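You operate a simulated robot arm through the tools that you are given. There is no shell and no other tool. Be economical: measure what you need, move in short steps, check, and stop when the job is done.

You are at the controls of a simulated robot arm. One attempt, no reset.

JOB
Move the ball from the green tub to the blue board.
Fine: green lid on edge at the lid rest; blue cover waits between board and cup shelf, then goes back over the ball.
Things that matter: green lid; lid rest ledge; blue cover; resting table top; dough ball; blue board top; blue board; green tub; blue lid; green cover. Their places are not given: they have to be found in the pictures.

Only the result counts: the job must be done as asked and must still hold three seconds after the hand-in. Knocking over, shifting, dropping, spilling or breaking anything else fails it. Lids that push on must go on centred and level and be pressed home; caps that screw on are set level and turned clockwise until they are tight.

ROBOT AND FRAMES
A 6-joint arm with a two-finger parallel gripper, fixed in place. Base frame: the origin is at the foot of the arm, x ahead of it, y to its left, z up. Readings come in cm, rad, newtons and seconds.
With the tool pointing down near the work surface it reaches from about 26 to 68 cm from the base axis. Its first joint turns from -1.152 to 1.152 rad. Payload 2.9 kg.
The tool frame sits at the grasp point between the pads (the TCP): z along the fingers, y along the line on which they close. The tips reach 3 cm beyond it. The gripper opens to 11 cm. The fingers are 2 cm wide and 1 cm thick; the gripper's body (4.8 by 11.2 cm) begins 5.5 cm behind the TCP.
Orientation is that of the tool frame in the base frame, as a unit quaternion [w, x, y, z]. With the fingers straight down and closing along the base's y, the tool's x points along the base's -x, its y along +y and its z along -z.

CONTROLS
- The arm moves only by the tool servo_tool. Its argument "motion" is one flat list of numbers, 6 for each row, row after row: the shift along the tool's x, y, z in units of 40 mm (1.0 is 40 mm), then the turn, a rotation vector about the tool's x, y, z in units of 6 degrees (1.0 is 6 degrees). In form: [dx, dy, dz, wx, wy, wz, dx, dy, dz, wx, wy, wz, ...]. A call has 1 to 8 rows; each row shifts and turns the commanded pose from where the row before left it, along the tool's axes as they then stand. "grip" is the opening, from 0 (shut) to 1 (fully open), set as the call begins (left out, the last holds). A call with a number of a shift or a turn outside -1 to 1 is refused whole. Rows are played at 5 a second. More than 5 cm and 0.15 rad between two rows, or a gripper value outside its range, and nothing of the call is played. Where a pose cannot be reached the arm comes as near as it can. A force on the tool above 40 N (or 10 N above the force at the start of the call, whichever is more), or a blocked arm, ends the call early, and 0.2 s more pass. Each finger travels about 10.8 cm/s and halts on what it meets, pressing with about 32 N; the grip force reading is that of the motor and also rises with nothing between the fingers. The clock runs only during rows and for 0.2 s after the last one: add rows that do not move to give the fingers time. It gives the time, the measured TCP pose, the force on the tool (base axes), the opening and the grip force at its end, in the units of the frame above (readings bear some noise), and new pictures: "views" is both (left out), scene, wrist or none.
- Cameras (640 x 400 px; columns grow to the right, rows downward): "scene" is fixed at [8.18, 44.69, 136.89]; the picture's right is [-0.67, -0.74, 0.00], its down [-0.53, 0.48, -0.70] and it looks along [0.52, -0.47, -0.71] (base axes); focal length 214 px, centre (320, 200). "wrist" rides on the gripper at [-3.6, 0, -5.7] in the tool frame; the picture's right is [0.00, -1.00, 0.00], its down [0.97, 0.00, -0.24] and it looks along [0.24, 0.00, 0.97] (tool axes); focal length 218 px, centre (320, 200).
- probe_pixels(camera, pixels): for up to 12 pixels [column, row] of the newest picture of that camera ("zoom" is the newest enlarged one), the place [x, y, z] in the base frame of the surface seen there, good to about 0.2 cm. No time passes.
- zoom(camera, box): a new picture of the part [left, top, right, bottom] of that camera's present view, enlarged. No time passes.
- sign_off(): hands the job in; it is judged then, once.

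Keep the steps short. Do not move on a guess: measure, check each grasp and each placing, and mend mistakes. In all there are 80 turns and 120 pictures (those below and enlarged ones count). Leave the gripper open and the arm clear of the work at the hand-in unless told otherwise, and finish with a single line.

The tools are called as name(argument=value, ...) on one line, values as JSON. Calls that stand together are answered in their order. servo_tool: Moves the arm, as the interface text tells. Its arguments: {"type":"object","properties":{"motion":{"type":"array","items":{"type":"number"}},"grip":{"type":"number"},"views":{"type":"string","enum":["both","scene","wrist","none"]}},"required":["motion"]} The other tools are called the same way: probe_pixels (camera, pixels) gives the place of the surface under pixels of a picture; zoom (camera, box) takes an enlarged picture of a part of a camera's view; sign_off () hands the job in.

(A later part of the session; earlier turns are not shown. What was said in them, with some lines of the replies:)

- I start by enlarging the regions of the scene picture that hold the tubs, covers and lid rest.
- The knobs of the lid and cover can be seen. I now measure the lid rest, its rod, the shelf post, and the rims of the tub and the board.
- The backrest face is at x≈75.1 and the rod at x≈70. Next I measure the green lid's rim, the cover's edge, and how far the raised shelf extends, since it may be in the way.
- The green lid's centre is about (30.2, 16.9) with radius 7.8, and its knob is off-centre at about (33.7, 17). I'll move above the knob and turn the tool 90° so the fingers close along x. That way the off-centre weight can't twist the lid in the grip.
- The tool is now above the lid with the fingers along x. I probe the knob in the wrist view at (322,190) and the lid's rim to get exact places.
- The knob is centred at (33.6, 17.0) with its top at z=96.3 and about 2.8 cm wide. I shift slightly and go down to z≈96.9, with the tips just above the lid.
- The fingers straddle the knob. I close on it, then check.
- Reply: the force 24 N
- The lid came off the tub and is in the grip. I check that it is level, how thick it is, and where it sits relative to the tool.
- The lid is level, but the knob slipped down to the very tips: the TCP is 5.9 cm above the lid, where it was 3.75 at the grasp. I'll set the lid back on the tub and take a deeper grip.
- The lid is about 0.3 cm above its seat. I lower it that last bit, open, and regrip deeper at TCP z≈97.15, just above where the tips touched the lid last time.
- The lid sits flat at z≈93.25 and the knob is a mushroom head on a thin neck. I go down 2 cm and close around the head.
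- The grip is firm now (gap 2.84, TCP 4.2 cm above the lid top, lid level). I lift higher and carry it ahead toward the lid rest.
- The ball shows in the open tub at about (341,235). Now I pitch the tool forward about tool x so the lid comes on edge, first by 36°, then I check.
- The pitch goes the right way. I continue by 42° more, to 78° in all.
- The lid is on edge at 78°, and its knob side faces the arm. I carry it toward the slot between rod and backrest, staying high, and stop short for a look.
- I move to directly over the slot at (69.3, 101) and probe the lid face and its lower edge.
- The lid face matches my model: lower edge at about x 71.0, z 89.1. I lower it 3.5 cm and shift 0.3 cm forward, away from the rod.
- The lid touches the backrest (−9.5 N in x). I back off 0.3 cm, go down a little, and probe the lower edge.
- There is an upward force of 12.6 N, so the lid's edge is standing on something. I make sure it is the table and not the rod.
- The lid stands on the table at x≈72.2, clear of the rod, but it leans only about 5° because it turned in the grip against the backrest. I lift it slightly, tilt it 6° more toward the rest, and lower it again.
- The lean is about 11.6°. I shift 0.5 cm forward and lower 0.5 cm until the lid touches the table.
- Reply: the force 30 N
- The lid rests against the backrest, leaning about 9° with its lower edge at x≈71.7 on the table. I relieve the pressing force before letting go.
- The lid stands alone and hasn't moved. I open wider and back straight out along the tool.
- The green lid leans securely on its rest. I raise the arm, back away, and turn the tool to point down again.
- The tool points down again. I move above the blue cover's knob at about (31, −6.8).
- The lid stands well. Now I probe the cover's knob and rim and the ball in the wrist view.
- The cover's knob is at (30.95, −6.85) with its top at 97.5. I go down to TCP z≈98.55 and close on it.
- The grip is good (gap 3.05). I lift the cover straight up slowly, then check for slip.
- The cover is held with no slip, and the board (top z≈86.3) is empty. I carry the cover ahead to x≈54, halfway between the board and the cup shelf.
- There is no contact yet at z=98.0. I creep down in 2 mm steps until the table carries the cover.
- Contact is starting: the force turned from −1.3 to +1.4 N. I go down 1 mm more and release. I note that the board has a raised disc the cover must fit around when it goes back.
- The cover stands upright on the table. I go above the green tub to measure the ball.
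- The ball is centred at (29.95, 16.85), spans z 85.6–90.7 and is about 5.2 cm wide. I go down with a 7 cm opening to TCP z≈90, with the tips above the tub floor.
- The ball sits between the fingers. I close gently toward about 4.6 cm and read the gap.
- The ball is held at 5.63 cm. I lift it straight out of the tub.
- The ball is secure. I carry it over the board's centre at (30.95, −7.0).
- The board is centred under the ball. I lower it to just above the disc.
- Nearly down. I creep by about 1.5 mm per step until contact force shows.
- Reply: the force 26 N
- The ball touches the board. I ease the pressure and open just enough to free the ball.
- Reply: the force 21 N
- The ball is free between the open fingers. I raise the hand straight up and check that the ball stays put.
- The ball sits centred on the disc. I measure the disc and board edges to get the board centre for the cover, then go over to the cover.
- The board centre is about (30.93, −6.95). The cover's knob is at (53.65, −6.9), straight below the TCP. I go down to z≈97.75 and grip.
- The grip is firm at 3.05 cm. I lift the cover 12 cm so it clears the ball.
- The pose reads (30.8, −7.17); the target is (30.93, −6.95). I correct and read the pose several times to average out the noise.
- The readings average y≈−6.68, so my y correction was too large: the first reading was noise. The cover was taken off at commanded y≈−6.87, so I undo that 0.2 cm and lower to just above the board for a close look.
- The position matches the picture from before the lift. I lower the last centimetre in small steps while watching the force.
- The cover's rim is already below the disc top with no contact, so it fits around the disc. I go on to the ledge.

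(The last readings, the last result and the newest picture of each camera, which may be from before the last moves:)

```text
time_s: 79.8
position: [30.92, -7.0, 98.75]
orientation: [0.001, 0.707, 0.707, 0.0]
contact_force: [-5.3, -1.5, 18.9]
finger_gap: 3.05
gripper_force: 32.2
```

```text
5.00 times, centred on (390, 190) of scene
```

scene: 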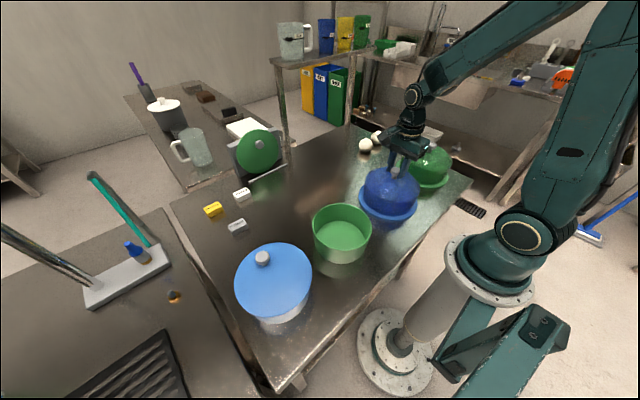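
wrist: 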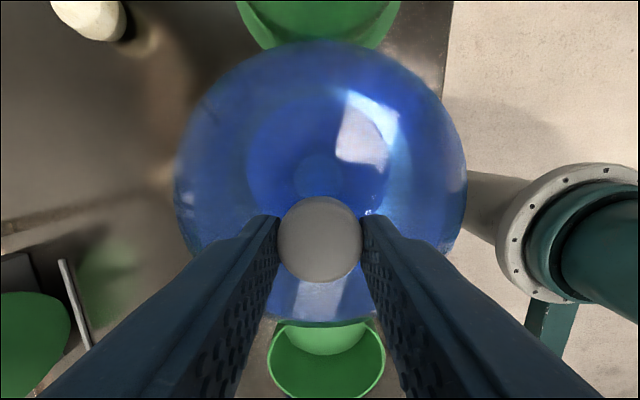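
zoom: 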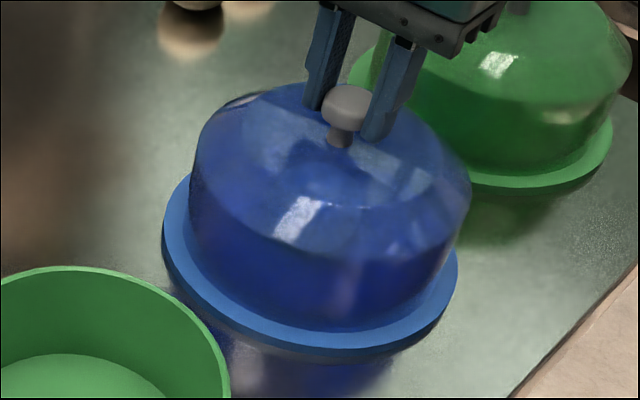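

Contact came at z=98.75, the expected seat, and the picture matches the original one (knob at (347,105) in the enlargement). I release and rise.

servo_tool(motion=[0, 0, -0.01, 0, 0, 0, 0, 0, 0, 0, 0, 0], views="none")

servo_tool(motion=[0, 0, 0, 0, 0, 0, 0, 0, 0, 0, 0, 0, 0, 0, 0, 0, 0, 0], grip=0.6, views="none")

servo_tool(motion=[0, 0, -0.3, 0, 0, 0, 0, 0, -0.6, 0, 0, 0, 0, 0, -0.7, 0, 0, 0, 0, 0, -0.8, 0, 0, 0, 0, 0, -0.8, 0, 0, 0, 0, 0, -0.8, 0, 0, 0, 0, 0, -0.8, 0, 0, 0, 0, 0, 0, 0, 0, 0], grip=0.8, views="both")

zoom(camera="scene", box=[350, 150, 430, 230])

zoom(camera="scene", box=[200, 110, 360, 210])

probe_pixels(camera="scene", pixels=[[397, 171], [397, 169], [259, 144], [256, 165], [380, 195]])

```text
time_s: 80.4
position: [31.0, -6.96, 98.83]
orientation: [0.001, 0.708, 0.706, 0.001]
contact_force: [-3.6, -3.5, 13.5]
finger_gap: 3.06
gripper_force: 32.1
```

```text
time_s: 81.2
position: [30.94, -6.86, 98.7]
orientation: [0.0, 0.708, 0.707, 0.0]
contact_force: [0.8, -0.7, -0.2]
finger_gap: 6.6
gripper_force: 0.1
```

```text
time_s: 83.0
position: [30.96, -7.05, 117.81]
orientation: [-0.001, 0.707, 0.707, 0.0]
contact_force: [-0.8, 0.5, -0.1]
finger_gap: 8.79
gripper_force: 0.1
```

scene: 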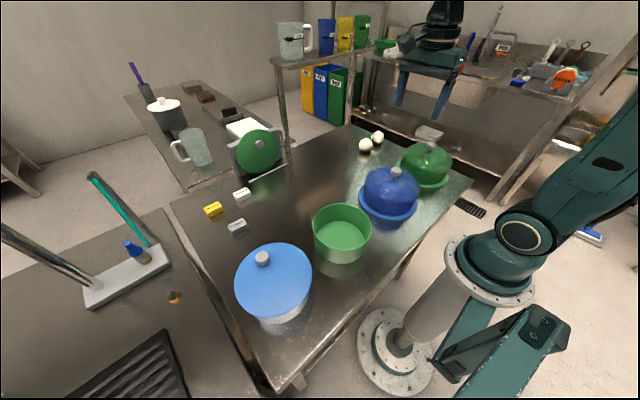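
wrist: 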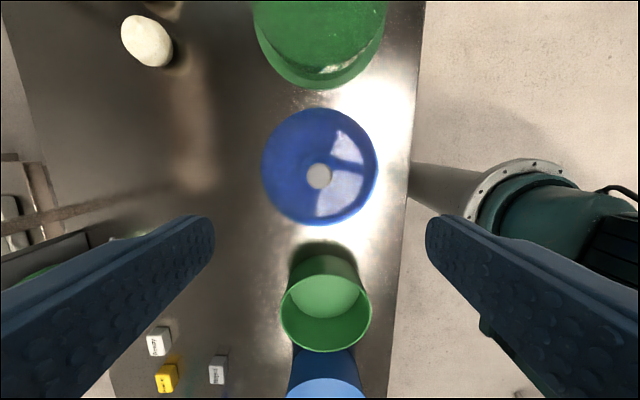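

```text
5.00 times, centred on (390, 190) of scene
```

zoom: 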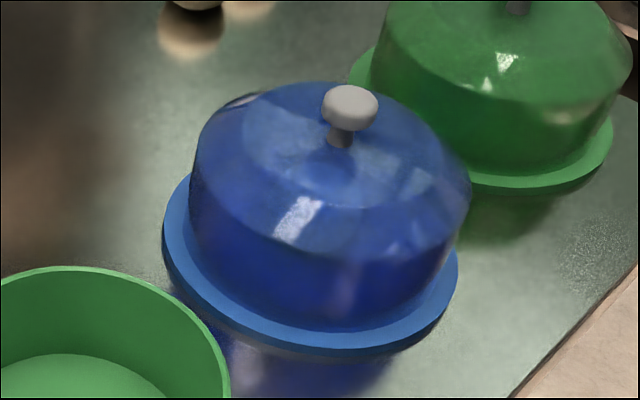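

```text
4.00 times, centred on (280, 160) of scene
```

zoom: 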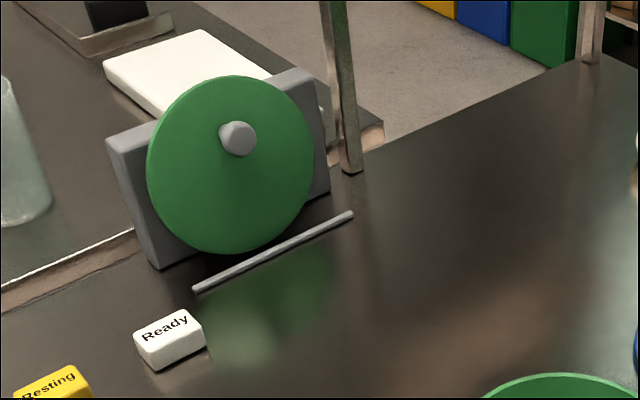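

```text
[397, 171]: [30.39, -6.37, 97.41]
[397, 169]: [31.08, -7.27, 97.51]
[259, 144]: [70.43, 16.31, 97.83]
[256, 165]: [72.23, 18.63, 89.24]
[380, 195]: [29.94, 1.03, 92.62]
```

The cover is back on the board over the ball: knob top at z≈97.5, as at the start, and level. The green lid leans at its rest, the other objects are where they were, and the gripper is open and clear above. I hand in.

sign_off()

```text
The job is handed in.
```

The ball is now on the blue board under its blue cover, and the green lid stands on edge at the lid rest.
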